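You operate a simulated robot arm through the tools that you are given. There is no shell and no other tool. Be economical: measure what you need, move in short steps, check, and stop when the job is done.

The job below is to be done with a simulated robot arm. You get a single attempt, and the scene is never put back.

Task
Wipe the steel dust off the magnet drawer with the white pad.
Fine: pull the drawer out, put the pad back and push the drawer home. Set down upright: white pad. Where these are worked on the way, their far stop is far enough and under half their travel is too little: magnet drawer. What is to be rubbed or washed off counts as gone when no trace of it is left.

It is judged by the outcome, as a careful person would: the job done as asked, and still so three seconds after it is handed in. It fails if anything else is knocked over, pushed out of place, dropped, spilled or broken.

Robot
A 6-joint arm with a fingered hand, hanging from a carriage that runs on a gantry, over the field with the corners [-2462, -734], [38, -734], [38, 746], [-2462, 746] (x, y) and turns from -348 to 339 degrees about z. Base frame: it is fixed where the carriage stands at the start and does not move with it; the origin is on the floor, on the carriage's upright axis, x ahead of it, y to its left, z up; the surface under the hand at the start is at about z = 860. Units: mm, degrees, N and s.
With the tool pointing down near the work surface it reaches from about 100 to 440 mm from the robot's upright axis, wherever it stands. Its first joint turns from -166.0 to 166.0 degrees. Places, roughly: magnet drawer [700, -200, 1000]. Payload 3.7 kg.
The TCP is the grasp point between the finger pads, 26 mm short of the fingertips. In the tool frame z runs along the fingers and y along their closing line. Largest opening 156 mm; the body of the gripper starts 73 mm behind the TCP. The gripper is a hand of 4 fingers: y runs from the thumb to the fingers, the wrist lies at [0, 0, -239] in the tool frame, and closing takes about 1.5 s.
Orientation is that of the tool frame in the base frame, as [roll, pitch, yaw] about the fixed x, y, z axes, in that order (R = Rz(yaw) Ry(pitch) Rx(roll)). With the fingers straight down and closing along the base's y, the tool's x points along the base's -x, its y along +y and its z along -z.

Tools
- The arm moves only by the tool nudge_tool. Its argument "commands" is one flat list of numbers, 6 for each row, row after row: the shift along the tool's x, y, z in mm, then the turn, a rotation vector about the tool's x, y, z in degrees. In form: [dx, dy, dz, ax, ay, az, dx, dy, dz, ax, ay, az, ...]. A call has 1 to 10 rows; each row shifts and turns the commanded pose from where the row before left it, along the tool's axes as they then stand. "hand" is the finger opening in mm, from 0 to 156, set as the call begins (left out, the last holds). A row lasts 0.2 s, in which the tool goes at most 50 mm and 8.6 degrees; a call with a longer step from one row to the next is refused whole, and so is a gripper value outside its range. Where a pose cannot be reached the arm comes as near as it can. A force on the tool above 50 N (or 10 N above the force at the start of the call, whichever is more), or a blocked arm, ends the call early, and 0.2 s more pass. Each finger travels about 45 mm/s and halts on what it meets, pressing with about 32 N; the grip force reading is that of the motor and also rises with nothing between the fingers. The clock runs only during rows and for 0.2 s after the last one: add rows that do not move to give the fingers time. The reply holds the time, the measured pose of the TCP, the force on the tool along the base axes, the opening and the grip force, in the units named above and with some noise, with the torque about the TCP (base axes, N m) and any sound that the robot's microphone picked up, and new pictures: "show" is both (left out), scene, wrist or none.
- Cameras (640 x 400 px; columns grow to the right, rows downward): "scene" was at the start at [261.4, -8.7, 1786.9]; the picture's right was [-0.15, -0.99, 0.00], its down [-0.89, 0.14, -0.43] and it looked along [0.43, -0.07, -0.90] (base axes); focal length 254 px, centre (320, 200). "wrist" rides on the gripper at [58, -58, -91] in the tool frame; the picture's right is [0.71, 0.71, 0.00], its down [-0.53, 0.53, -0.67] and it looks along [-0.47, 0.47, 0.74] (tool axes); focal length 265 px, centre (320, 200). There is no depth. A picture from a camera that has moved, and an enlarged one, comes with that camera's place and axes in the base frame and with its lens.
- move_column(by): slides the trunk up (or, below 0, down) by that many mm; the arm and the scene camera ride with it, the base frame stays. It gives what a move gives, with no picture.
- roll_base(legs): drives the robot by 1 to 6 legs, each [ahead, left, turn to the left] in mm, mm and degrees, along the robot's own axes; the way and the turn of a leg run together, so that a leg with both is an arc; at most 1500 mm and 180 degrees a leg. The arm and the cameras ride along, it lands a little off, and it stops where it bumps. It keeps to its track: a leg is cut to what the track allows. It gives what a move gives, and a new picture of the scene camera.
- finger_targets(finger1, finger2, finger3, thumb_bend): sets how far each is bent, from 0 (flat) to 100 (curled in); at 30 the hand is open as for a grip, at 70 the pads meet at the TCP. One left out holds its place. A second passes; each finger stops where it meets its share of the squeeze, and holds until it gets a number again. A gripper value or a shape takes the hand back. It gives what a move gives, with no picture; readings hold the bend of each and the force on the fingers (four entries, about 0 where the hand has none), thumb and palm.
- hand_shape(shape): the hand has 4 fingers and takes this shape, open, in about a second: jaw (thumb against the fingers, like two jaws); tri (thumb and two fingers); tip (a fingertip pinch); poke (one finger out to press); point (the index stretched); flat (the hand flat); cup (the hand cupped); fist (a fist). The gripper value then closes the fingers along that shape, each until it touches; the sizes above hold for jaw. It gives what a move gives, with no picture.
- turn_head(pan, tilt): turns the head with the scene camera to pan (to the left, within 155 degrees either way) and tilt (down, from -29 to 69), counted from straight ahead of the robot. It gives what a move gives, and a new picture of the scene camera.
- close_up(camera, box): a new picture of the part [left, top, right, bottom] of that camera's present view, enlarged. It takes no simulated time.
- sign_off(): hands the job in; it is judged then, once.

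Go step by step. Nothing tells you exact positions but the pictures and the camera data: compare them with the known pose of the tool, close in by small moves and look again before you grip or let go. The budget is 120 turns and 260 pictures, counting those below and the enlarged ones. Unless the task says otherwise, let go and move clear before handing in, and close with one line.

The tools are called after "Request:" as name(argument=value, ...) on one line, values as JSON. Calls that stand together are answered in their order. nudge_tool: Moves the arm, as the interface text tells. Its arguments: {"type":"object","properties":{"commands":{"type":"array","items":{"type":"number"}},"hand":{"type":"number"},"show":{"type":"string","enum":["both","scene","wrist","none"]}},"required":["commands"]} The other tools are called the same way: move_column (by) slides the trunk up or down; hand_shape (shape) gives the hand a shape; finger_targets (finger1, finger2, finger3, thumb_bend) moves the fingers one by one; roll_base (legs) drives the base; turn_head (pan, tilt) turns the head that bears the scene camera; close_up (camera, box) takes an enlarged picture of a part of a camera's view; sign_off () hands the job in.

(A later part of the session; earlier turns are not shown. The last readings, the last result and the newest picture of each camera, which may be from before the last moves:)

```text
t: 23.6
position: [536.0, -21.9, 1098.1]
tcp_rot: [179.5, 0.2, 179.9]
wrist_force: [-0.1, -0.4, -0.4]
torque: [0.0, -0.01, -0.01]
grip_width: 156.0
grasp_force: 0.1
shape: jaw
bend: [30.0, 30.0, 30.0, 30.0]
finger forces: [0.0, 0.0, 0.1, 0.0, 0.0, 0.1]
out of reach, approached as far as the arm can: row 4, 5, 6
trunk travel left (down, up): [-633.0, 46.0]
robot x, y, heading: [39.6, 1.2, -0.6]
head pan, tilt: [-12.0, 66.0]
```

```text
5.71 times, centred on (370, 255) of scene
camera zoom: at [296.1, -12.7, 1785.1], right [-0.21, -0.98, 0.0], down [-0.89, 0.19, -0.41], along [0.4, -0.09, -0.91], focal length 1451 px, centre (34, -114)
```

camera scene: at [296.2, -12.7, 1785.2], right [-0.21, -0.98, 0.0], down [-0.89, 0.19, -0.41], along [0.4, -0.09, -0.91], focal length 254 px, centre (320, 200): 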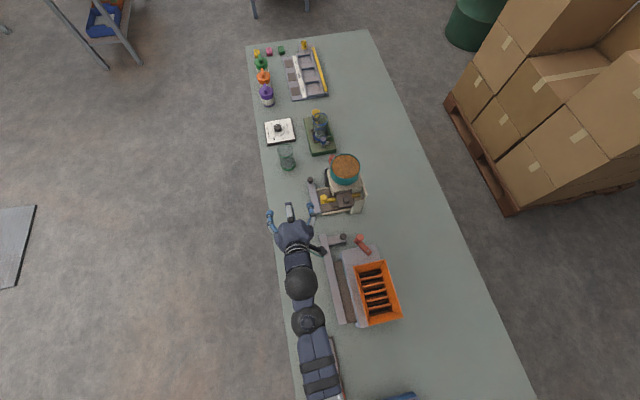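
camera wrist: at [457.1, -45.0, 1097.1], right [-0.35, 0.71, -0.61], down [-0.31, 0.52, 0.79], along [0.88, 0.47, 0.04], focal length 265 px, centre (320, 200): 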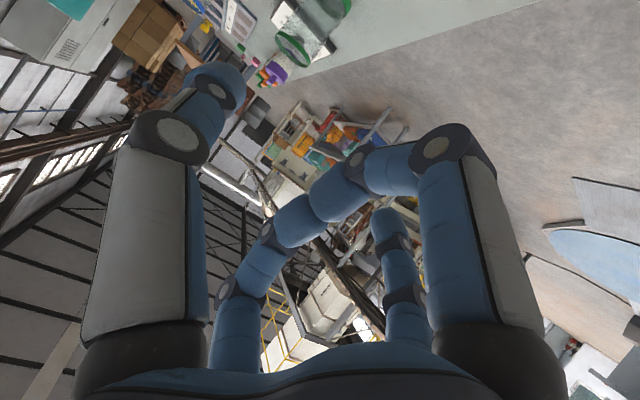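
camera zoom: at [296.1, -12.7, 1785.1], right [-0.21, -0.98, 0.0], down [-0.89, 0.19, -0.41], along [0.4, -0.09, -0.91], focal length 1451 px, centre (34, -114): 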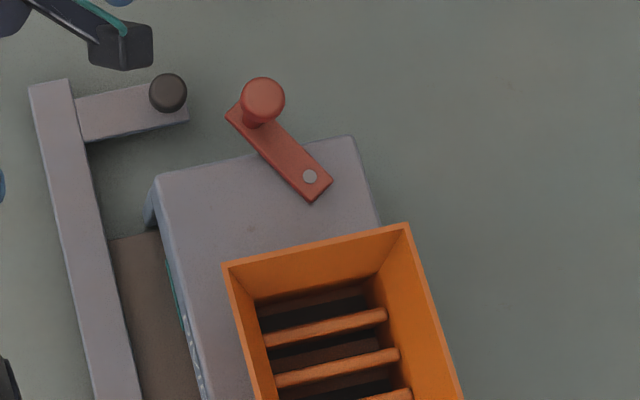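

The lever knob's centre is about (486,-186,1008) now and should return to about (442,-159). I'll go above it with a narrowed jaw and look.

Request:
nudge_tool(commands=[10, -41, 0, 0, 0, 0, 13, -41, 0, 0, 0, 0, 13, -41, 0, 0, 0, 0, 13, -41, 0, 0, 0, 0, 0, 0, 0, 0, 0, 0], hand=70)

Request:
close_up(camera="wrist", box=[160, 0, 480, 230])

```text
t: 24.8
position: [500.8, -168.9, 1084.8]
tcp_rot: [179.7, 0.4, 179.9]
wrist_force: [0.3, -0.2, 0.0]
torque: [-0.01, -0.01, 0.0]
grip_width: 70.7
grasp_force: 0.2
shape: jaw
bend: [39.0, 39.0, 39.0, 70.0]
finger forces: [0.0, 0.0, 0.0, 0.0, 0.1, 0.0]
out of reach, approached as far as the arm can: row 3, 4
trunk travel left (down, up): [-633.0, 46.0]
robot x, y, heading: [36.2, 0.8, -0.2]
head pan, tilt: [-12.0, 66.0]
camera scene: at [296.2, -12.7, 1785.2], right [-0.21, -0.98, 0.0], down [-0.89, 0.19, -0.41], along [0.4, -0.09, -0.91], focal length 254 px, centre (320, 200)
camera wrist: at [440.8, -228.1, 1175.3], right [-0.71, 0.71, 0.0], down [0.52, 0.52, 0.67], along [0.48, 0.48, -0.74], focal length 265 px, centre (320, 200)
```

scene: 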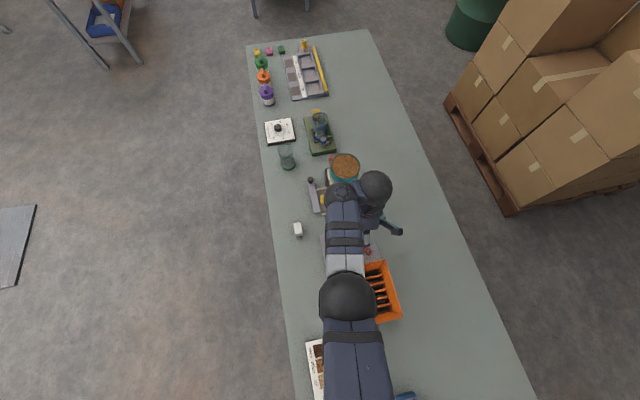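
wrist: 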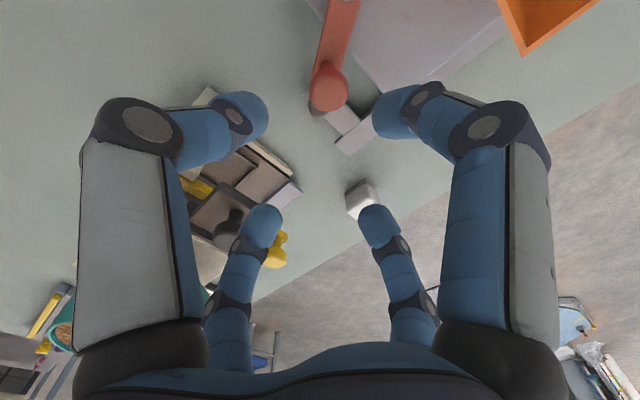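

```text
1.74 times, centred on (320, 115) of wrist
camera zoom: at [440.8, -228.1, 1175.3], right [-0.71, 0.71, 0.0], down [0.52, 0.52, 0.67], along [0.48, 0.48, -0.74], focal length 462 px, centre (320, 348)
```

zoom: 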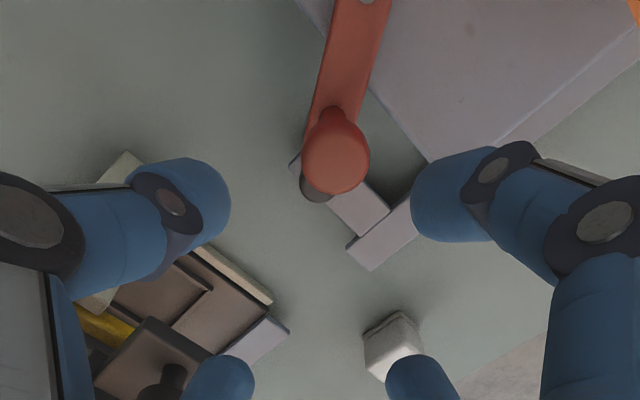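

Request:
nudge_tool(commands=[8, -6, 12, 0, 0, 0, 9, -7, 12, 0, 0, 0, 0, 0, 12, 0, 0, 0, 0, 0, 12, 0, 0, 0], show="wrist")

```text
t: 25.8
position: [484.3, -182.3, 1040.1]
tcp_rot: [179.7, 0.4, 180.0]
wrist_force: [0.1, 0.4, -0.5]
torque: [-0.01, -0.01, 0.02]
grip_width: 70.1
grasp_force: 0.1
shape: jaw
bend: [39.0, 39.0, 39.0, 70.0]
finger forces: [0.0, 0.1, 0.0, 0.0, 0.0, 0.0]
trunk travel left (down, up): [-633.0, 46.0]
robot x, y, heading: [37.2, -1.3, -0.1]
head pan, tilt: [-12.0, 66.0]
camera wrist: at [424.7, -240.8, 1130.5], right [-0.71, 0.71, 0.0], down [0.52, 0.52, 0.67], along [0.48, 0.48, -0.74], focal length 265 px, centre (320, 200)
```

wrist: 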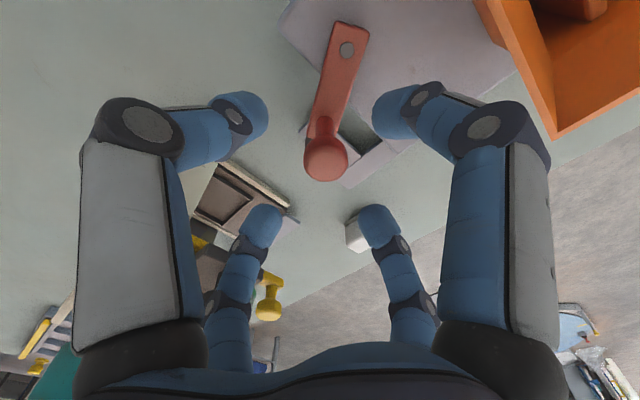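

Request:
nudge_tool(commands=[4, 0, 12, 0, 0, 0, 0, 0, 12, 0, 0, 0], show="wrist")

```text
t: 26.4
position: [477.7, -185.1, 1023.2]
tcp_rot: [-179.9, 0.2, 180.0]
wrist_force: [-0.3, 0.0, -0.6]
torque: [-0.01, 0.0, 0.0]
grip_width: 70.6
grasp_force: 0.0
shape: jaw
bend: [39.0, 39.0, 39.0, 70.0]
finger forces: [0.0, 0.0, 0.0, 0.0, 0.0, 0.0]
out of reach, approached as far as the arm can: row 1, 2
trunk travel left (down, up): [-633.0, 46.0]
robot x, y, heading: [37.0, -0.3, -0.3]
head pan, tilt: [-12.0, 66.0]
camera wrist: at [417.9, -242.2, 1114.4], right [-0.71, 0.71, 0.0], down [0.52, 0.53, 0.67], along [0.48, 0.47, -0.74], focal length 265 px, centre (320, 200)
```

wrist: 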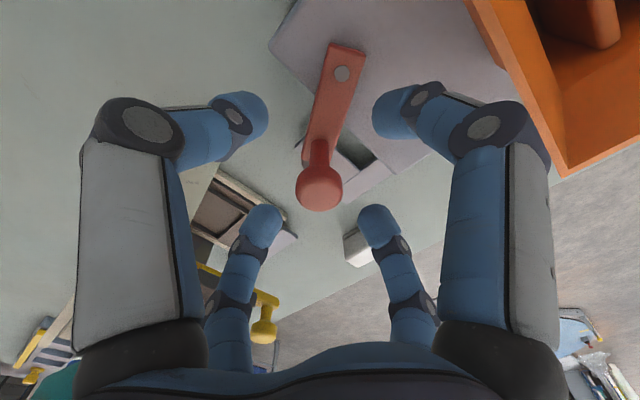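

Request:
move_column(by=-8)

Request:
nudge_tool(commands=[0, 0, 0, 0, 0, 0, 0, 0, 0, 0, 0, 0, 0, 0, 0, 0, 0, 0, 0, 0, 0, 0, 0, 0, 0, 0, 0, 0, 0, 0, 0, 0, 0, 0, 0, 0], hand=16, show="wrist")

```text
t: 26.9
position: [477.5, -184.5, 1015.9]
tcp_rot: [-179.8, 0.2, 180.0]
wrist_force: [0.2, 0.3, -0.4]
torque: [0.03, -0.03, -0.04]
grip_width: 70.2
grasp_force: 0.1
shape: jaw
bend: [39.0, 39.0, 39.0, 70.0]
finger forces: [0.0, 0.0, 0.0, 0.0, 0.1, 0.0]
trunk travel left (down, up): [-625.0, 54.0]
robot x, y, heading: [40.2, 4.4, -0.0]
head pan, tilt: [-12.0, 66.0]
```

```text
t: 28.3
position: [476.9, -184.1, 1016.1]
tcp_rot: [180.0, 0.2, 179.8]
wrist_force: [0.7, 0.5, 0.1]
torque: [0.01, -0.03, 0.0]
grip_width: 16.6
grasp_force: 0.1
shape: jaw
bend: [74.0, 74.0, 74.0, 70.0]
finger forces: [0.0, 0.4, 0.6, 0.1, 0.0, 0.0]
trunk travel left (down, up): [-625.0, 54.0]
robot x, y, heading: [37.8, -0.9, -0.2]
head pan, tilt: [-12.0, 66.0]
camera wrist: at [418.2, -242.2, 1106.5], right [-0.71, 0.71, 0.0], down [0.52, 0.53, 0.67], along [0.48, 0.47, -0.74], focal length 265 px, centre (320, 200)
```

wrist: 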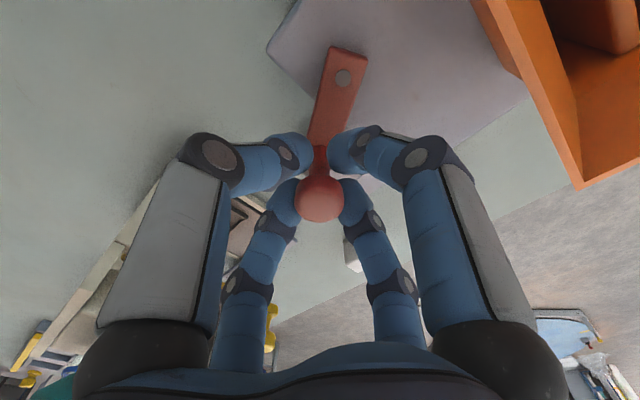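

The fingers cage the red knob. I'll swing it back along its arc toward +y.

Request:
nudge_tool(commands=[4.5, 6, 0, 0, 0, 0, 5.3, 5.3, 0, 0, 0, 0, 7, 4.5, 0, 0, 0, 0, 7.5, 3.8, 0, 0, 0, 0, 6, 1.7, 0, 0, 0, 0, 6.2, 1, 0, 0, 0, 0, 4.2, 0, 0, 0, 0, 0, 0, 0, 0, 0, 0, 0], show="wrist")

```text
t: 30.1
position: [442.0, -161.0, 1018.4]
tcp_rot: [-179.9, 0.6, -180.0]
wrist_force: [23.5, 2.9, 0.0]
torque: [0.04, 0.77, 0.14]
grip_width: 14.7
grasp_force: 0.2
shape: jaw
bend: [74.0, 74.0, 57.0, 70.0]
finger forces: [26.0, 0.0, 6.7, 0.0, 0.1, 0.1]
trunk travel left (down, up): [-625.0, 54.0]
robot x, y, heading: [33.8, 0.5, -0.1]
head pan, tilt: [-12.0, 66.0]
camera wrist: at [382.2, -220.1, 1108.5], right [-0.71, 0.71, -0.01], down [0.52, 0.53, 0.67], along [0.48, 0.47, -0.74], focal length 265 px, centre (320, 200)
```

wrist: 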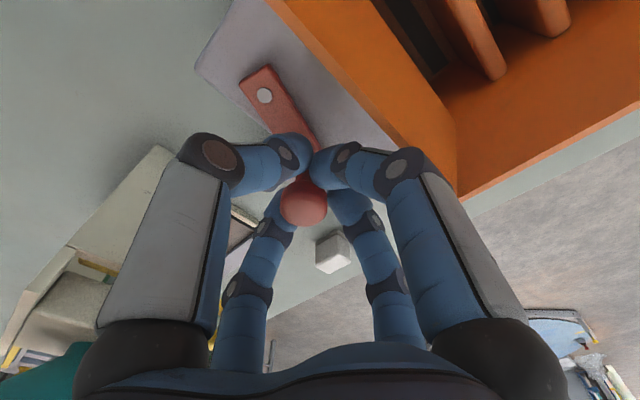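

The lever is at about 67°, but finger 1 is pressing against something, probably the orange box wall. I'll back off, open and lift, then push with one finger from the +x side instead.

Request:
nudge_tool(commands=[-10, 0, 0, 0, 0, 0, 0, 0, 0, 0, 0, 0, 0, 0, 0, 0, 0, 0, 0, 0, 0, 0, 0, 0], hand=44, show="wrist")

```text
t: 31.1
position: [449.7, -162.1, 1018.3]
tcp_rot: [-179.8, 0.4, 179.9]
wrist_force: [15.6, -0.4, 6.6]
torque: [0.01, 0.59, 0.06]
grip_width: 41.2
grasp_force: 0.0
shape: jaw
bend: [79.0, 49.0, 49.0, 70.0]
finger forces: [17.3, 0.0, 0.0, 0.0, 0.1, 0.0]
trunk travel left (down, up): [-625.0, 54.0]
robot x, y, heading: [35.7, -1.1, -0.1]
head pan, tilt: [-12.0, 66.0]
camera wrist: at [390.9, -220.3, 1109.2], right [-0.71, 0.71, -0.01], down [0.52, 0.53, 0.67], along [0.48, 0.47, -0.74], focal length 265 px, centre (320, 200)
```

wrist: 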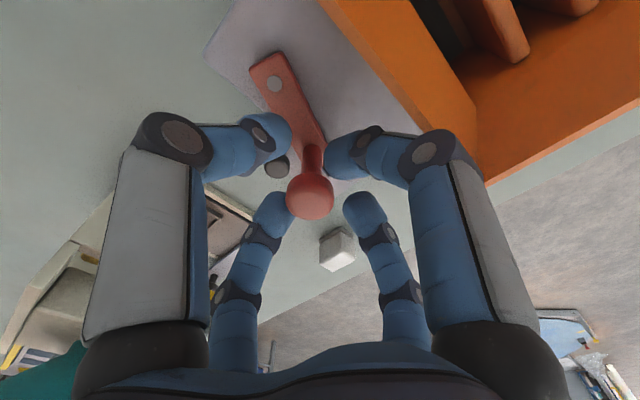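

Request:
nudge_tool(commands=[-7, 0, 0, 0, 0, 0, 0, 0, 0, 0, 0, 0], show="none")

Request:
move_column(by=50)

Request:
nudge_tool(commands=[0, 0, 0, 0, 0, 0, 0, 0, 0, 0, 0, 0], show="wrist")

```text
t: 31.7
position: [455.3, -160.9, 1017.2]
tcp_rot: [-179.9, 0.2, 179.9]
wrist_force: [8.5, -1.8, 1.6]
torque: [0.04, 0.18, 0.07]
grip_width: 42.3
grasp_force: 0.0
shape: jaw
bend: [79.0, 49.0, 49.0, 70.0]
finger forces: [7.9, 0.0, 0.0, 0.0, 0.1, 0.1]
trunk travel left (down, up): [-625.0, 54.0]
robot x, y, heading: [36.5, -0.0, -0.0]
head pan, tilt: [-12.0, 66.0]
```

```text
t: 32.6
position: [454.4, -160.6, 1067.5]
tcp_rot: [-179.9, 0.3, 180.0]
wrist_force: [0.2, -0.8, -0.1]
torque: [-0.01, 0.03, 0.0]
grip_width: 43.9
grasp_force: 0.1
shape: jaw
bend: [49.0, 49.0, 49.0, 70.0]
finger forces: [0.0, 0.0, 0.0, 0.0, 0.0, 0.0]
trunk travel left (down, up): [-675.0, 4.0]
robot x, y, heading: [36.2, 1.7, -0.2]
head pan, tilt: [-12.0, 66.0]
```

```text
t: 33.2
position: [453.7, -160.9, 1066.6]
tcp_rot: [-179.9, 0.2, 179.9]
wrist_force: [-0.5, -0.1, -0.5]
torque: [0.02, 0.03, 0.0]
grip_width: 43.9
grasp_force: 0.1
shape: jaw
bend: [49.0, 49.0, 49.0, 70.0]
finger forces: [0.0, 0.1, 0.0, 0.0, 0.0, 0.0]
trunk travel left (down, up): [-675.0, 4.0]
robot x, y, heading: [40.3, 2.5, -0.1]
head pan, tilt: [-12.0, 66.0]
camera wrist: at [394.6, -219.3, 1158.7], right [-0.71, 0.71, 0.0], down [0.52, 0.53, 0.67], along [0.48, 0.47, -0.74], focal length 265 px, centre (320, 200)
```

wrist: 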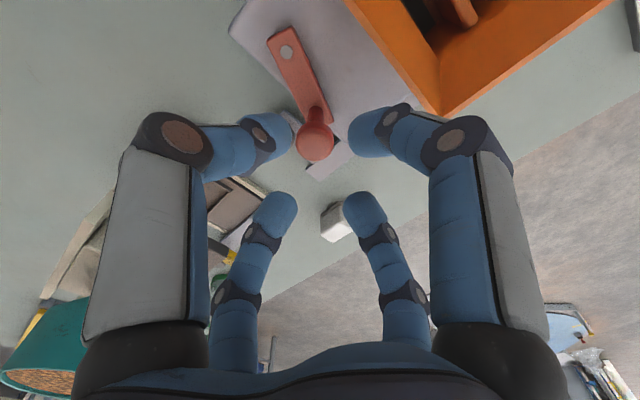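

The lever stands at 66° now. I'll close the fingers into a single blunt tip, come down on its +x side and push it the remaining way.

Request:
nudge_tool(commands=[-20, -6, 0, 0, 0, 0, -18, -6, 0, 0, 0, 0, 0, 0, 0, 0, 0, 0, 0, 0, 0, 0, 0, 0, 0, 0, 0, 0, 0, 0], hand=0, show="none")

Request:
move_column(by=-45)

Request:
nudge_tool(commands=[0, 0, 0, 0, 0, 0], show="wrist")

```text
t: 34.4
position: [491.7, -173.6, 1070.4]
tcp_rot: [-180.0, 0.2, 179.9]
wrist_force: [-0.2, 0.8, 0.8]
torque: [0.02, 0.04, 0.01]
grip_width: 0.0
grasp_force: 31.9
shape: jaw
bend: [70.0, 70.0, 70.0, 70.0]
finger forces: [0.1, 0.0, 0.1, 0.0, 0.1, 0.1]
trunk travel left (down, up): [-675.0, 4.0]
robot x, y, heading: [37.8, 4.0, -0.1]
head pan, tilt: [-12.0, 66.0]
```

```text
t: 35.3
position: [492.0, -172.8, 1023.7]
tcp_rot: [-179.9, 0.2, 179.9]
wrist_force: [-0.4, -0.2, 0.3]
torque: [-0.01, -0.01, -0.01]
grip_width: 0.2
grasp_force: 32.0
shape: jaw
bend: [70.0, 70.0, 70.0, 70.0]
finger forces: [0.0, 0.0, 0.0, 0.1, 0.0, 0.0]
trunk travel left (down, up): [-630.0, 49.0]
robot x, y, heading: [39.8, 0.2, -0.0]
head pan, tilt: [-12.0, 66.0]
```

```text
t: 35.7
position: [490.6, -174.2, 1024.1]
tcp_rot: [-179.9, 0.1, 179.9]
wrist_force: [0.0, -0.1, -0.2]
torque: [0.0, 0.0, 0.01]
grip_width: 0.0
grasp_force: 31.9
shape: jaw
bend: [70.0, 70.0, 70.0, 70.0]
finger forces: [0.0, 0.0, 0.0, 0.0, 0.0, 0.2]
trunk travel left (down, up): [-630.0, 49.0]
robot x, y, heading: [39.5, 4.0, -0.1]
head pan, tilt: [-12.0, 66.0]
camera wrist: at [431.0, -231.4, 1115.6], right [-0.71, 0.71, 0.0], down [0.52, 0.53, 0.67], along [0.48, 0.47, -0.74], focal length 265 px, centre (320, 200)
```

wrist: 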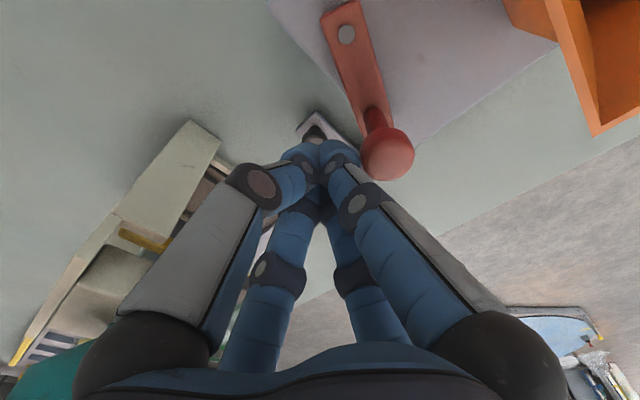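

Request:
nudge_tool(commands=[6, 4, 0, 0, 0, 0, 6, 4, 0, 0, 0, 0, 5, 4, 0, 0, 0, 0, 0, 0, 0, 0, 0, 0], show="wrist")

```text
t: 36.7
position: [474.3, -162.3, 1025.1]
tcp_rot: [-180.0, 0.3, 179.8]
wrist_force: [1.8, -0.7, 0.1]
torque: [-0.01, 0.02, 0.05]
grip_width: 0.1
grasp_force: 32.0
shape: jaw
bend: [70.0, 70.0, 70.0, 70.0]
finger forces: [3.0, 0.1, 0.0, 0.0, 0.0, 0.0]
trunk travel left (down, up): [-630.0, 49.0]
robot x, y, heading: [40.2, 1.4, -0.0]
head pan, tilt: [-12.0, 66.0]
camera wrist: at [415.0, -220.4, 1116.1], right [-0.71, 0.71, -0.01], down [0.52, 0.53, 0.67], along [0.48, 0.47, -0.74], focal length 265 px, centre (320, 200)
```

wrist: 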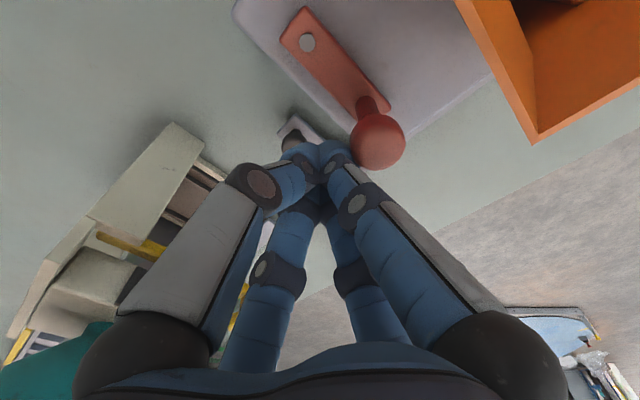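

The lever is at roughly 88°, nearly at its initial 90°. I'll press a couple of millimetres more and then lift away and compare with the first pictures.

Request:
nudge_tool(commands=[2, 0, 0, 0, 0, 0, 0, 0, 0, 0, 0, 0], show="none")

Request:
nudge_tool(commands=[-12, 0, 0, 0, 0, 0, -5, 0, 0, 0, 0, 0], show="none")

Request:
move_column(by=49)

Request:
nudge_tool(commands=[0, 45, 0, 0, 0, 0, 0, 45, 0, 0, 0, 0, 0, 45, 0, 0, 0, 0, 0, 45, 0, 0, 0, 0], show="none")

Request:
close_up(camera="scene", box=[310, 180, 420, 290])

```text
t: 37.3
position: [473.0, -161.9, 1026.2]
tcp_rot: [-179.8, 0.4, 179.9]
wrist_force: [6.9, -0.6, 2.8]
torque: [0.03, -0.03, 0.0]
grip_width: 0.0
grasp_force: 31.8
shape: jaw
bend: [70.0, 70.0, 70.0, 70.0]
finger forces: [6.0, 0.0, 0.1, 0.1, 0.0, 0.1]
trunk travel left (down, up): [-630.0, 49.0]
robot x, y, heading: [37.3, -1.9, -0.0]
head pan, tilt: [-12.0, 66.0]
```

```text
t: 37.9
position: [488.2, -159.9, 1025.7]
tcp_rot: [180.0, 0.2, 179.9]
wrist_force: [-0.1, -0.4, 0.3]
torque: [0.0, -0.01, 0.02]
grip_width: 0.0
grasp_force: 32.1
shape: jaw
bend: [70.0, 70.0, 70.0, 70.0]
finger forces: [0.0, 0.1, 0.0, 0.0, 0.0, 0.1]
trunk travel left (down, up): [-630.0, 49.0]
robot x, y, heading: [37.2, -2.8, -0.2]
head pan, tilt: [-12.0, 66.0]
```

```text
t: 38.8
position: [488.8, -159.9, 1073.7]
tcp_rot: [-179.9, 0.2, 179.9]
wrist_force: [0.0, -0.3, 0.0]
torque: [0.01, -0.01, -0.01]
grip_width: 0.0
grasp_force: 31.6
shape: jaw
bend: [70.0, 70.0, 70.0, 70.0]
finger forces: [0.0, 0.0, 0.0, 0.0, 0.0, 0.1]
trunk travel left (down, up): [-679.0, 0.0]
robot x, y, heading: [41.7, 3.1, -0.3]
head pan, tilt: [-12.0, 66.0]
```

```text
t: 39.8
position: [485.0, 19.3, 1074.8]
tcp_rot: [-180.0, 0.1, 179.9]
wrist_force: [1.3, 0.0, -0.5]
torque: [0.04, -0.01, 0.0]
grip_width: 0.0
grasp_force: 32.1
shape: jaw
bend: [70.0, 70.0, 70.0, 70.0]
finger forces: [0.0, 0.0, 0.0, 0.0, 0.0, 0.0]
trunk travel left (down, up): [-679.0, 0.0]
robot x, y, heading: [38.5, 0.3, -0.3]
head pan, tilt: [-12.0, 66.0]
```

```text
3.64 times, centred on (365, 235) of scene
camera zoom: at [296.2, -12.8, 1831.1], right [-0.21, -0.98, 0.0], down [-0.89, 0.19, -0.41], along [0.4, -0.09, -0.91], focal length 924 px, centre (156, 73)
```

zoom: 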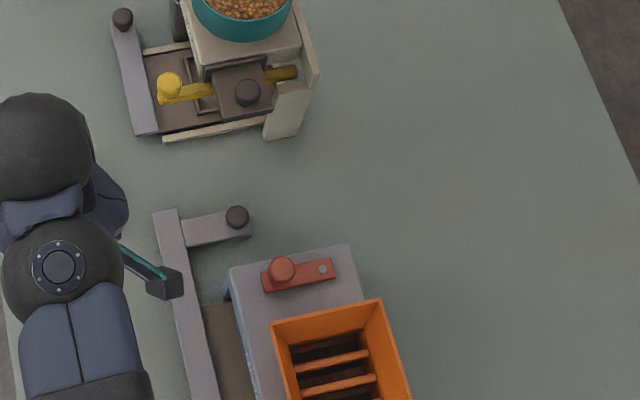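

Request:
close_up(camera="scene", box=[355, 255, 405, 335])

Request:
turn_head(pan=-30, tilt=69)

```text
5.00 times, centred on (380, 295) of scene
camera zoom: at [296.2, -12.8, 1831.1], right [-0.21, -0.98, 0.0], down [-0.89, 0.19, -0.41], along [0.4, -0.09, -0.91], focal length 1270 px, centre (20, -275)
```

zoom: 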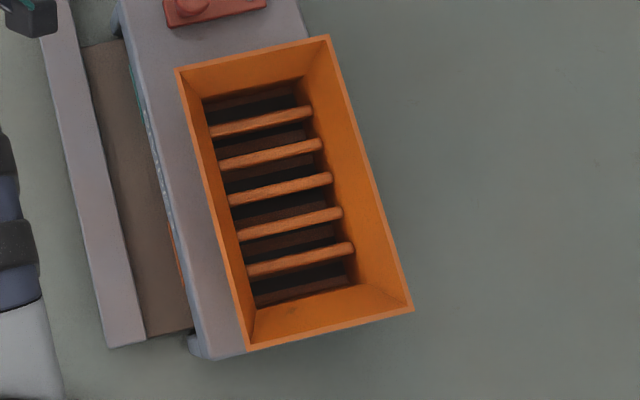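

```text
t: 40.6
position: [487.7, 18.6, 1074.4]
tcp_rot: [-179.8, 0.2, 179.8]
wrist_force: [-0.3, 0.4, 1.1]
torque: [-0.01, -0.01, -0.01]
grip_width: 0.1
grasp_force: 32.3
shape: jaw
bend: [70.0, 70.0, 70.0, 70.0]
finger forces: [0.0, 0.0, 0.1, 0.0, 0.1, 0.1]
trunk travel left (down, up): [-679.0, 0.0]
robot x, y, heading: [35.6, 2.2, -0.0]
head pan, tilt: [-30.0, 68.8]
camera scene: at [286.5, -28.2, 1828.4], right [-0.5, -0.86, 0.0], down [-0.81, 0.47, -0.36], along [0.31, -0.18, -0.93], focal length 254 px, centre (320, 200)
```

scene: 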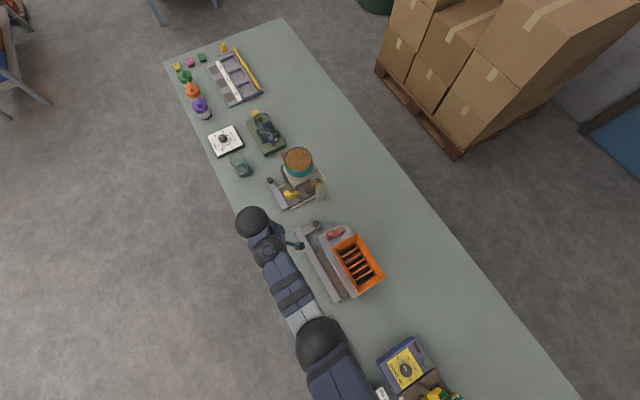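

The lever is back at its stop, parallel to the box edge as at first. Now I'll approach the drawer knob diagonally from the (−x,+y) side, so no finger passes over the red lever: turn 45° and tilt 60°.

Request:
nudge_tool(commands=[0, 0, 0, 0, 0, 7.5, 0, 0, 0, 0, 0, 7.5, 0, 0, 0, 0, 0, 7.5, 0, 0, 0, 0, 0, 7.5, 0, 0, 0, 0, 0, 7.5, 0, 0, 0, 0, 0, 7.5, 0, 0, 0, 0, -7.5, 0, 0, 0, 0, 0, -7.5, 0, 0, 0, 0, 0, -7.5, 0, 0, 0, 0, 0, -7.5, 0], hand=60, show="none")

Request:
nudge_tool(commands=[0, 0, 0, 0, -7.5, 0, 0, 0, 0, 0, -7.5, 0, 0, 0, 0, 0, -7.5, 0, 0, 0, 0, 0, -7.5, 0], show="none")

Request:
finger_targets(finger1=100, finger2=45, finger3=100, thumb_bend=45)

Request:
turn_head(pan=-20, tilt=62)

```text
t: 42.8
position: [454.2, 21.5, 1112.1]
tcp_rot: [-179.4, 22.4, 135.1]
wrist_force: [-0.1, 0.3, 0.6]
torque: [0.01, 0.03, 0.02]
grip_width: 59.9
grasp_force: 0.1
shape: jaw
bend: [43.0, 43.0, 43.0, 70.0]
finger forces: [0.0, 0.1, 0.0, 0.0, 0.0, 0.1]
out of reach, approached as far as the arm can: row 7, 8, 9, 10
trunk travel left (down, up): [-679.0, 0.0]
robot x, y, heading: [35.6, -0.1, -0.1]
head pan, tilt: [-30.0, 68.8]
```

```text
t: 43.8
position: [440.0, 17.7, 1147.0]
tcp_rot: [-179.9, 32.8, 135.3]
wrist_force: [0.3, -0.7, -0.1]
torque: [0.03, 0.02, 0.01]
grip_width: 59.9
grasp_force: 0.0
shape: jaw
bend: [43.0, 43.0, 43.0, 70.0]
finger forces: [0.0, 0.1, 0.0, 0.0, 0.1, 0.0]
out of reach, approached as far as the arm can: row 1, 2, 3, 4
trunk travel left (down, up): [-679.0, 0.0]
robot x, y, heading: [35.3, -1.7, -0.2]
head pan, tilt: [-30.0, 68.8]
```

```text
t: 44.8
position: [439.9, 17.6, 1146.1]
tcp_rot: [179.9, 32.8, 135.3]
wrist_force: [0.2, -0.8, 0.7]
torque: [-0.01, -0.02, 0.01]
grip_width: 43.4
grasp_force: 0.1
shape: fingers
bend: [78.0, 45.0, 78.0, 45.0]
finger forces: [0.0, 0.1, 0.0, 0.0, 0.0, 0.0]
trunk travel left (down, up): [-679.0, 0.0]
robot x, y, heading: [37.9, -0.7, 0.1]
head pan, tilt: [-30.0, 68.8]
```

```text
t: 45.6
position: [439.6, 16.6, 1147.0]
tcp_rot: [180.0, 32.8, 135.3]
wrist_force: [0.0, -0.6, -0.2]
torque: [0.03, 0.04, 0.02]
grip_width: 46.3
grasp_force: 0.0
shape: fingers
bend: [87.0, 45.0, 87.0, 45.0]
finger forces: [0.1, 0.0, 0.1, 0.1, 0.1, 0.0]
trunk travel left (down, up): [-679.0, 0.0]
robot x, y, heading: [38.8, -0.4, 0.0]
head pan, tilt: [-20.0, 62.0]
camera scene: at [298.4, -22.4, 1835.4], right [-0.35, -0.94, 0.0], down [-0.83, 0.31, -0.47], along [0.44, -0.16, -0.88], focal length 254 px, centre (320, 200)
```

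scene: 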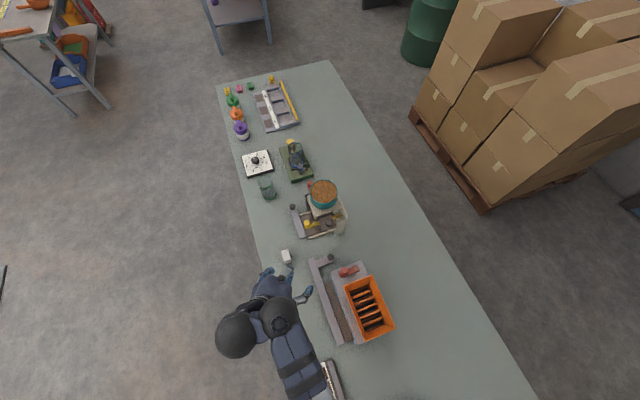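

The wrist is too close to the shoulder there. I'll shift forward and down, then finish the tilt.

Request:
nudge_tool(commands=[-12, 28, 34, 0, 0, 0, -12, 28, 34, 0, 0, 0, 0, 0, 0, 0, -6.8, 0, 0, 0, 0, 0, -6.8, 0, 0, 0, 0, 0, -6.8, 0, 0, 0, 0, 0, -6.8, 0])

```text
t: 47.0
position: [482.2, 22.6, 1165.7]
tcp_rot: [-179.8, 32.7, 135.3]
wrist_force: [-0.3, 0.6, 0.3]
torque: [-0.02, 0.01, 0.04]
grip_width: 50.3
grasp_force: 0.1
shape: fingers
bend: [97.0, 45.0, 97.0, 45.0]
finger forces: [0.0, 0.1, 0.1, 0.1, 0.1, 0.0]
out of reach, approached as far as the arm can: row 1, 2, 3, 4, 5, 6
trunk travel left (down, up): [-679.0, 0.0]
robot x, y, heading: [36.6, -0.9, -0.4]
head pan, tilt: [-20.0, 62.0]
camera scene: at [298.5, -22.3, 1835.5], right [-0.35, -0.94, 0.0], down [-0.83, 0.3, -0.47], along [0.44, -0.16, -0.88], focal length 254 px, centre (320, 200)
camera wrist: at [371.5, 49.3, 1212.2], right [0.08, 0.92, -0.38], down [0.43, 0.32, 0.85], along [0.9, -0.23, -0.37], focal length 265 px, centre (320, 200)
```

scene: 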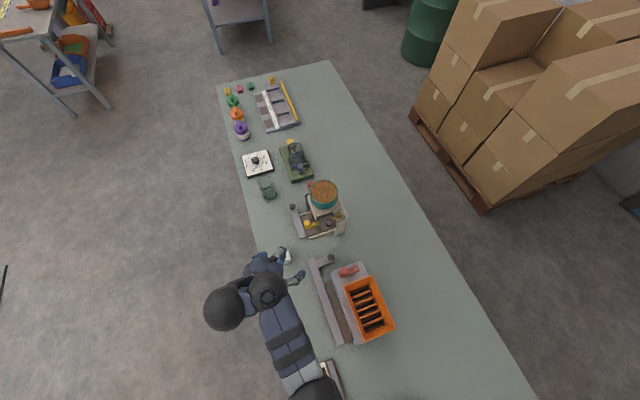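
wrist: 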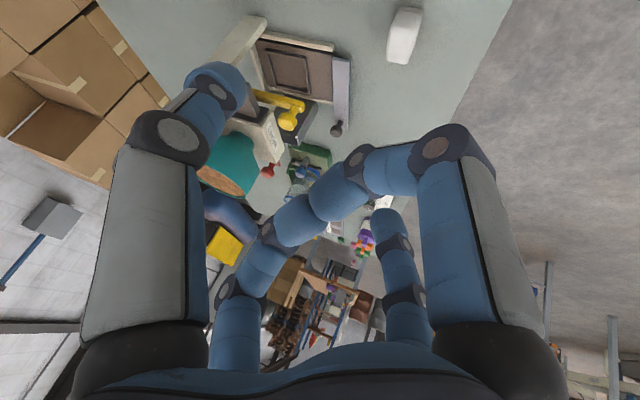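

Request:
nudge_tool(commands=[-24, -6, 32, 0, 0, 0, -24, -6, 32, 0, 0, 0, -24, -6, 32, 0, 0, 0, -24, -6, 32, 0, 0, 0, 0, 0, 0, 0, -6.8, 0, 0, 0, 0, 0, -6.8, 0, 0, 0, 0, 0, -6.8, 0, 0, 0, 0, 0, -6.8, 0])

```text
t: 48.8
position: [449.1, -131.4, 1322.0]
tcp_rot: [179.1, 59.1, 135.4]
wrist_force: [-0.1, -0.4, 0.0]
torque: [0.01, -0.02, 0.02]
grip_width: 50.5
grasp_force: 0.1
shape: fingers
bend: [97.0, 45.0, 97.0, 45.0]
finger forces: [0.1, 0.0, 0.0, 0.0, 0.1, 0.1]
out of reach, approached as far as the arm can: row 1, 2, 3, 4, 5, 6, 7, 8
trunk travel left (down, up): [-679.0, 0.0]
robot x, y, heading: [38.6, 0.2, -0.1]
head pan, tilt: [-20.0, 62.0]
camera scene: at [298.5, -22.3, 1835.5], right [-0.35, -0.94, 0.0], down [-0.83, 0.3, -0.47], along [0.44, -0.16, -0.88], focal length 254 px, centre (320, 200)
camera wrist: at [331.0, -99.2, 1319.1], right [0.23, 0.77, -0.6], down [0.14, 0.58, 0.8], along [0.96, -0.27, 0.03], focal length 265 px, centre (320, 200)
```

scene: 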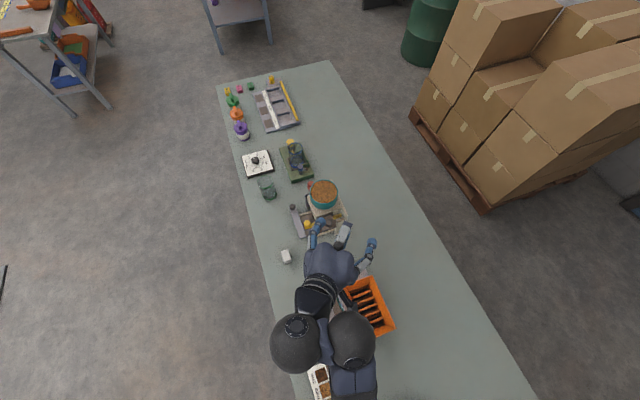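
wrist: 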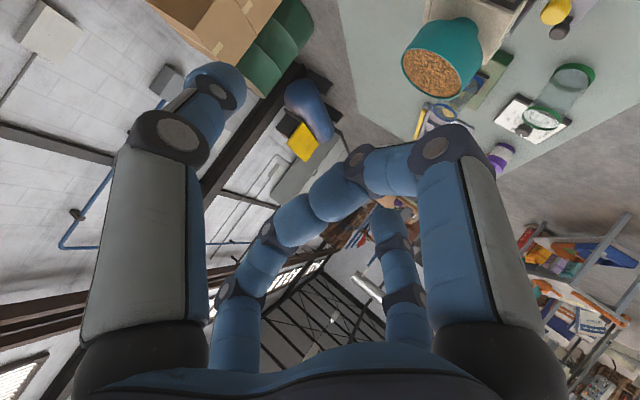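

The tilt is now reached, but high up. From here I'll go down toward a pre-grasp point about 60 mm before the knob.

Request:
nudge_tool(commands=[28.8, 14.5, 31.7, 0, 0, 0, 28.8, 14.5, 31.7, 0, 0, 0, 28.8, 14.5, 31.7, 0, 0, 0, 28.8, 14.5, 31.7, 0, 0, 0])

```text
t: 49.8
position: [447.6, -141.1, 1326.0]
tcp_rot: [179.9, 59.7, 135.2]
wrist_force: [0.0, 1.4, -0.3]
torque: [0.0, 0.0, 0.02]
grip_width: 50.6
grasp_force: 0.1
shape: fingers
bend: [97.0, 45.0, 97.0, 45.0]
finger forces: [0.0, 0.0, 0.1, 0.1, 0.0, 0.1]
out of reach, approached as far as the arm can: row 1, 2, 3, 4
trunk travel left (down, up): [-679.0, 0.0]
robot x, y, heading: [36.1, 0.5, -0.2]
head pan, tilt: [-20.0, 62.0]
camera scene: at [298.5, -22.3, 1835.5], right [-0.35, -0.94, 0.0], down [-0.83, 0.3, -0.47], along [0.44, -0.16, -0.88], focal length 254 px, centre (320, 200)
camera wrist: at [329.4, -107.0, 1322.4], right [0.24, 0.76, -0.61], down [0.15, 0.59, 0.79], along [0.96, -0.28, 0.03], focal length 265 px, centre (320, 200)
```

scene: 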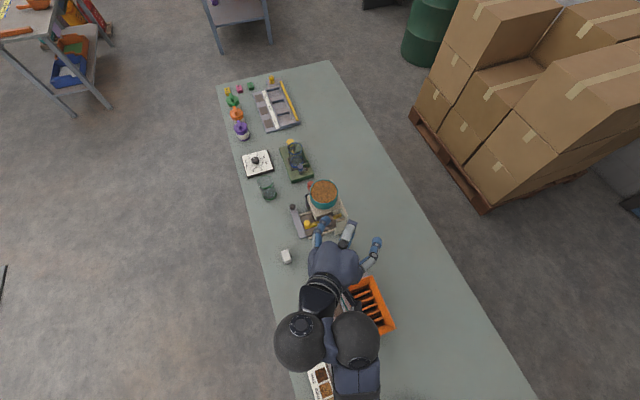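
wrist: 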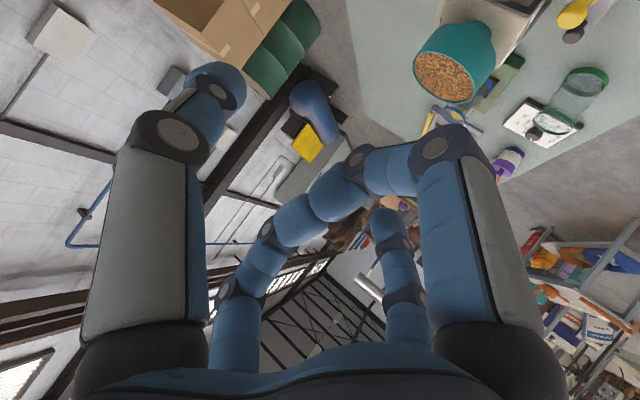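

The arm's workable shell explains this: the wrist must stay about 410–530 mm from the shoulder. I'll first turn the tool back to heading straight ahead, then shift the carriage to +y so the diagonal approach comes naturally.

Request:
nudge_tool(commands=[0, 0, 0, -6.4, 0, -3.9, 0, 0, 0, -6.4, 0, -3.9, 0, 0, 0, -6.4, 0, -3.9, 0, 0, 0, -6.4, 0, -3.9, 0, 0, 0, -6.4, 0, -3.9, 0, 0, 0, -6.4, 0, -3.9], show="none")

Request:
nudge_tool(commands=[15, 0, 40, 0, 0, 0, 15, 0, 40, 0, 0, 0, 15, 0, 40, 0, 0, 0], show="scene")

```text
t: 51.2
position: [458.0, -166.3, 1360.1]
tcp_rot: [-174.7, 60.4, 166.5]
wrist_force: [0.5, -0.6, -0.2]
torque: [-0.01, 0.0, 0.03]
grip_width: 50.5
grasp_force: 0.0
shape: fingers
bend: [97.0, 45.0, 97.0, 45.0]
finger forces: [0.0, 0.0, 0.0, 0.0, 0.0, 0.1]
out of reach, approached as far as the arm can: row 4, 5, 6
trunk travel left (down, up): [-679.0, 0.0]
robot x, y, heading: [40.3, 1.2, -0.6]
head pan, tilt: [-20.0, 62.0]
```

```text
t: 52.0
position: [495.0, -125.2, 1330.0]
tcp_rot: [-178.7, 59.7, 172.7]
wrist_force: [0.9, 0.0, 0.0]
torque: [0.02, -0.01, -0.02]
grip_width: 51.0
grasp_force: 0.0
shape: fingers
bend: [97.0, 45.0, 97.0, 45.0]
finger forces: [0.0, 0.0, 0.0, 0.0, 0.0, 0.0]
out of reach, approached as far as the arm can: row 1, 2, 3
trunk travel left (down, up): [-679.0, 0.0]
robot x, y, heading: [38.4, -1.0, -0.4]
head pan, tilt: [-20.0, 62.0]
camera scene: at [298.5, -22.3, 1835.5], right [-0.35, -0.94, 0.0], down [-0.83, 0.3, -0.47], along [0.44, -0.16, -0.88], focal length 254 px, centre (320, 200)
```

scene: 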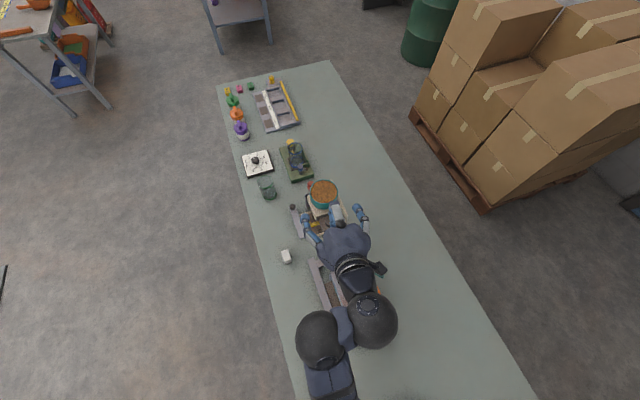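

Request:
nudge_tool(commands=[20, 0, 35, 0, 0, 0, 20, 0, 35, 0, 0, 0, 20, 0, 35, 0, 0, 0, 20, 0, 35, 0, 0, 0], show="none")

Request:
nudge_tool(commands=[0, 0, 0, 0, 0, 0], show="scene")

```text
t: 53.0
position: [496.6, -127.4, 1332.2]
tcp_rot: [-178.8, 59.8, 172.5]
wrist_force: [1.1, 0.2, -0.2]
torque: [-0.01, -0.01, 0.0]
grip_width: 50.8
grasp_force: 0.0
shape: fingers
bend: [97.0, 45.0, 97.0, 45.0]
finger forces: [0.0, 0.0, 0.1, 0.1, 0.0, 0.1]
out of reach, approached as far as the arm can: row 1, 2, 3, 4
trunk travel left (down, up): [-679.0, 0.0]
robot x, y, heading: [39.8, -2.6, -0.2]
head pan, tilt: [-20.0, 62.0]
```

```text
t: 53.4
position: [495.9, -127.8, 1331.6]
tcp_rot: [-178.7, 59.8, 172.5]
wrist_force: [0.1, 0.6, -0.2]
torque: [0.02, -0.01, 0.01]
grip_width: 50.8
grasp_force: 0.0
shape: fingers
bend: [97.0, 45.0, 97.0, 45.0]
finger forces: [0.1, 0.1, 0.1, 0.0, 0.0, 0.1]
trunk travel left (down, up): [-679.0, 0.0]
robot x, y, heading: [40.0, -1.0, -0.3]
head pan, tilt: [-20.0, 62.0]
camera scene: at [298.5, -22.3, 1835.5], right [-0.35, -0.94, 0.0], down [-0.83, 0.3, -0.47], along [0.44, -0.16, -0.88], focal length 254 px, centre (320, 200)
```

scene: 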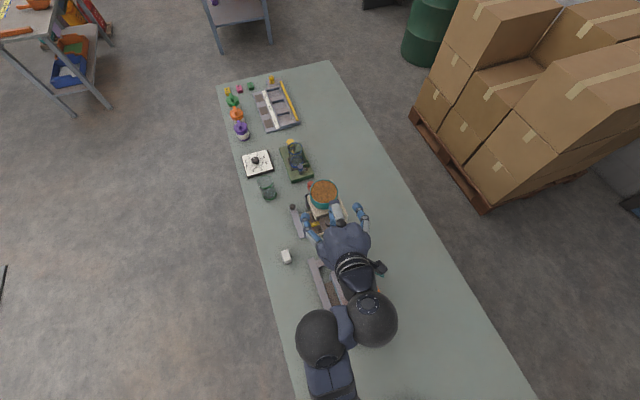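

I'm stuck on a joint limit in this branch; I'll untilt to the known good upright pose.

Request:
nudge_tool(commands=[0, 0, 0, 0, 8.5, 0, 0, 0, 0, 0, 8.5, 0, 0, 0, 0, 0, 8.5, 0, 0, 0, 0, 0, 8.5, 0, 0, 0, 0, 0, 8.5, 0, 0, 0, 0, 0, 8.5, 0, 0, 0, 0, 0, 8.5, 0], show="none")

Request:
nudge_tool(commands=[0, 0, 45, 0, 0, 0, 0, 0, 45, 0, 0, 0, 0, 0, 45, 0, 0, 0, 0, 0, 45, 0, 0, 0], show="scene")

```text
t: 55.0
position: [553.5, -144.1, 1261.1]
tcp_rot: [-179.4, 0.4, 171.4]
wrist_force: [-0.1, 0.7, 0.4]
torque: [-0.01, 0.01, 0.0]
grip_width: 50.7
grasp_force: 0.0
shape: fingers
bend: [97.0, 45.0, 97.0, 45.0]
finger forces: [0.0, 0.1, 0.1, 0.0, 0.1, 0.0]
out of reach, approached as far as the arm can: row 4, 5, 6, 7
trunk travel left (down, up): [-679.0, 0.0]
robot x, y, heading: [38.0, -0.6, -0.1]
head pan, tilt: [-20.0, 62.0]
```

```text
t: 56.0
position: [554.1, -146.0, 1087.2]
tcp_rot: [-179.4, 0.4, 171.4]
wrist_force: [0.4, 0.5, -0.5]
torque: [0.0, 0.02, -0.02]
grip_width: 50.9
grasp_force: 0.1
shape: fingers
bend: [97.0, 45.0, 97.0, 45.0]
finger forces: [0.0, 0.1, 0.0, 0.0, 0.0, 0.0]
out of reach, approached as far as the arm can: row 3, 4
trunk travel left (down, up): [-679.0, 0.0]
robot x, y, heading: [38.8, 0.3, -0.3]
head pan, tilt: [-20.0, 62.0]
camera scene: at [298.4, -22.3, 1835.4], right [-0.35, -0.94, 0.0], down [-0.83, 0.3, -0.47], along [0.44, -0.16, -0.88], focal length 254 px, centre (320, 200)
```

scene: 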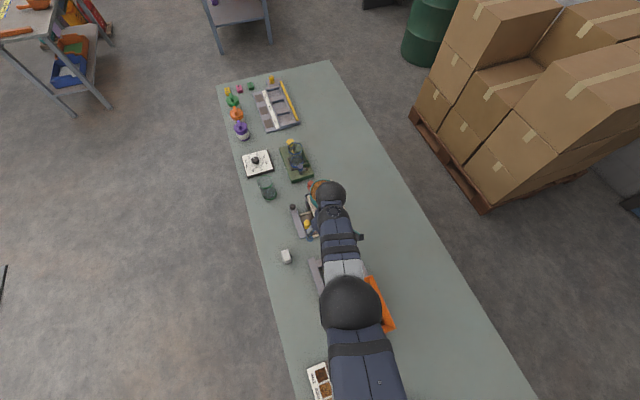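

Good, upright again. Now I'll shift the carriage 150 mm to +y, lower the column 50, and then turn and tilt there.

Request:
roll_base(legs=[[0, 150, 0]])

Request:
move_column(by=-50)

Request:
nudge_tool(commands=[0, 0, 0, 0, 0, 7.4, 0, 0, 0, 0, 0, 7.4, 0, 0, 0, 0, 0, 7.4, 0, 0, 0, 0, 0, 7.4, 0, 0, 0, 0, 0, 7.4], show="none")

Request:
nudge_tool(commands=[0, 0, 0, 0, -7.5, 0, 0, 0, 0, 0, -7.5, 0, 0, 0, 0, 0, -7.5, 0, 0, 0, 0, 0, -7.5, 0, 0, 0, 0, 0, -7.5, 0, 0, 0, 0, 0, -7.5, 0, 0, 0, 0, 0, -7.5, 0, 0, 0, 0, 0, -7.5, 0], show="both")

```text
t: 57.3
position: [554.0, 2.2, 1086.7]
tcp_rot: [-179.3, 0.6, 171.3]
wrist_force: [-0.4, 0.0, -0.4]
torque: [0.02, 0.01, 0.01]
grip_width: 50.8
grasp_force: 0.1
shape: fingers
bend: [97.0, 45.0, 97.0, 45.0]
finger forces: [0.0, 0.0, 0.0, 0.0, 0.0, 0.0]
trunk travel left (down, up): [-679.0, 0.0]
robot x, y, heading: [37.3, 147.2, -0.6]
head pan, tilt: [-20.0, 62.0]
camera scene: at [298.4, 125.4, 1835.5], right [-0.35, -0.94, 0.0], down [-0.83, 0.31, -0.47], along [0.44, -0.16, -0.88], focal length 254 px, centre (320, 200)
```

scene: 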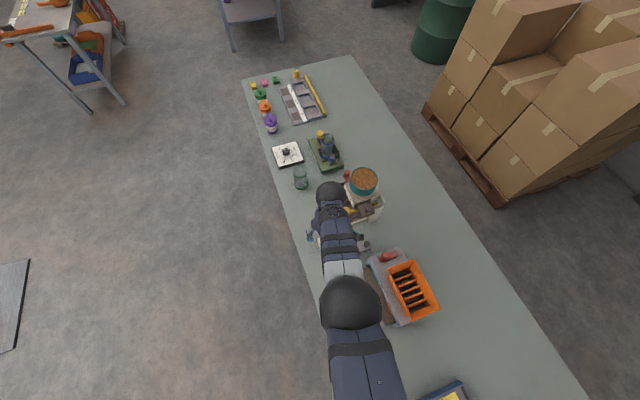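

```text
t: 58.2
position: [554.7, 1.5, 1036.4]
tcp_rot: [-179.3, 0.5, 171.4]
wrist_force: [0.1, 0.2, -0.3]
torque: [0.02, 0.0, 0.02]
grip_width: 50.8
grasp_force: 0.1
shape: fingers
bend: [97.0, 45.0, 97.0, 45.0]
finger forces: [0.0, 0.0, 0.0, 0.0, 0.0, 0.0]
trunk travel left (down, up): [-629.0, 50.0]
robot x, y, heading: [39.4, 146.7, -0.5]
head pan, tilt: [-20.0, 62.0]
```

```text
t: 59.5
position: [555.1, 0.2, 1036.3]
tcp_rot: [-179.8, 0.8, 134.2]
wrist_force: [0.1, 0.2, -0.1]
torque: [0.03, 0.0, -0.03]
grip_width: 50.8
grasp_force: 0.2
shape: fingers
bend: [97.0, 45.0, 97.0, 45.0]
finger forces: [0.0, 0.0, 0.1, 0.0, 0.0, 0.0]
trunk travel left (down, up): [-629.0, 50.0]
robot x, y, heading: [39.3, 148.4, -0.2]
head pan, tilt: [-20.0, 62.0]
```

```text
t: 61.2
position: [553.8, 1.1, 1035.6]
tcp_rot: [-179.5, 60.9, 134.7]
wrist_force: [-0.6, 0.0, -0.5]
torque: [0.02, 0.03, -0.03]
grip_width: 50.9
grasp_force: 0.0
shape: fingers
bend: [97.0, 45.0, 97.0, 45.0]
finger forces: [0.1, 0.1, 0.1, 0.0, 0.0, 0.0]
trunk travel left (down, up): [-629.0, 50.0]
robot x, y, heading: [37.7, 149.8, -0.4]
head pan, tilt: [-20.0, 62.0]
camera scene: at [298.5, 125.4, 1785.5], right [-0.35, -0.94, 0.0], down [-0.83, 0.31, -0.47], along [0.44, -0.16, -0.88], focal length 254 px, centre (320, 200)
camera wrist: at [436.3, 38.0, 1030.8], right [0.26, 0.74, -0.62], down [0.15, 0.6, 0.78], along [0.95, -0.3, 0.05], focal length 265 px, centre (320, 200)
```

scene: 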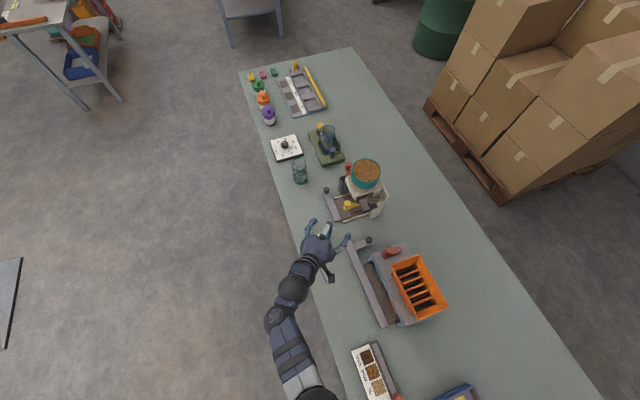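
wrist: 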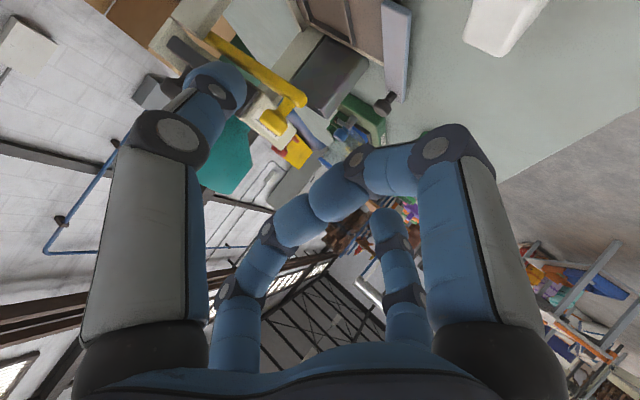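

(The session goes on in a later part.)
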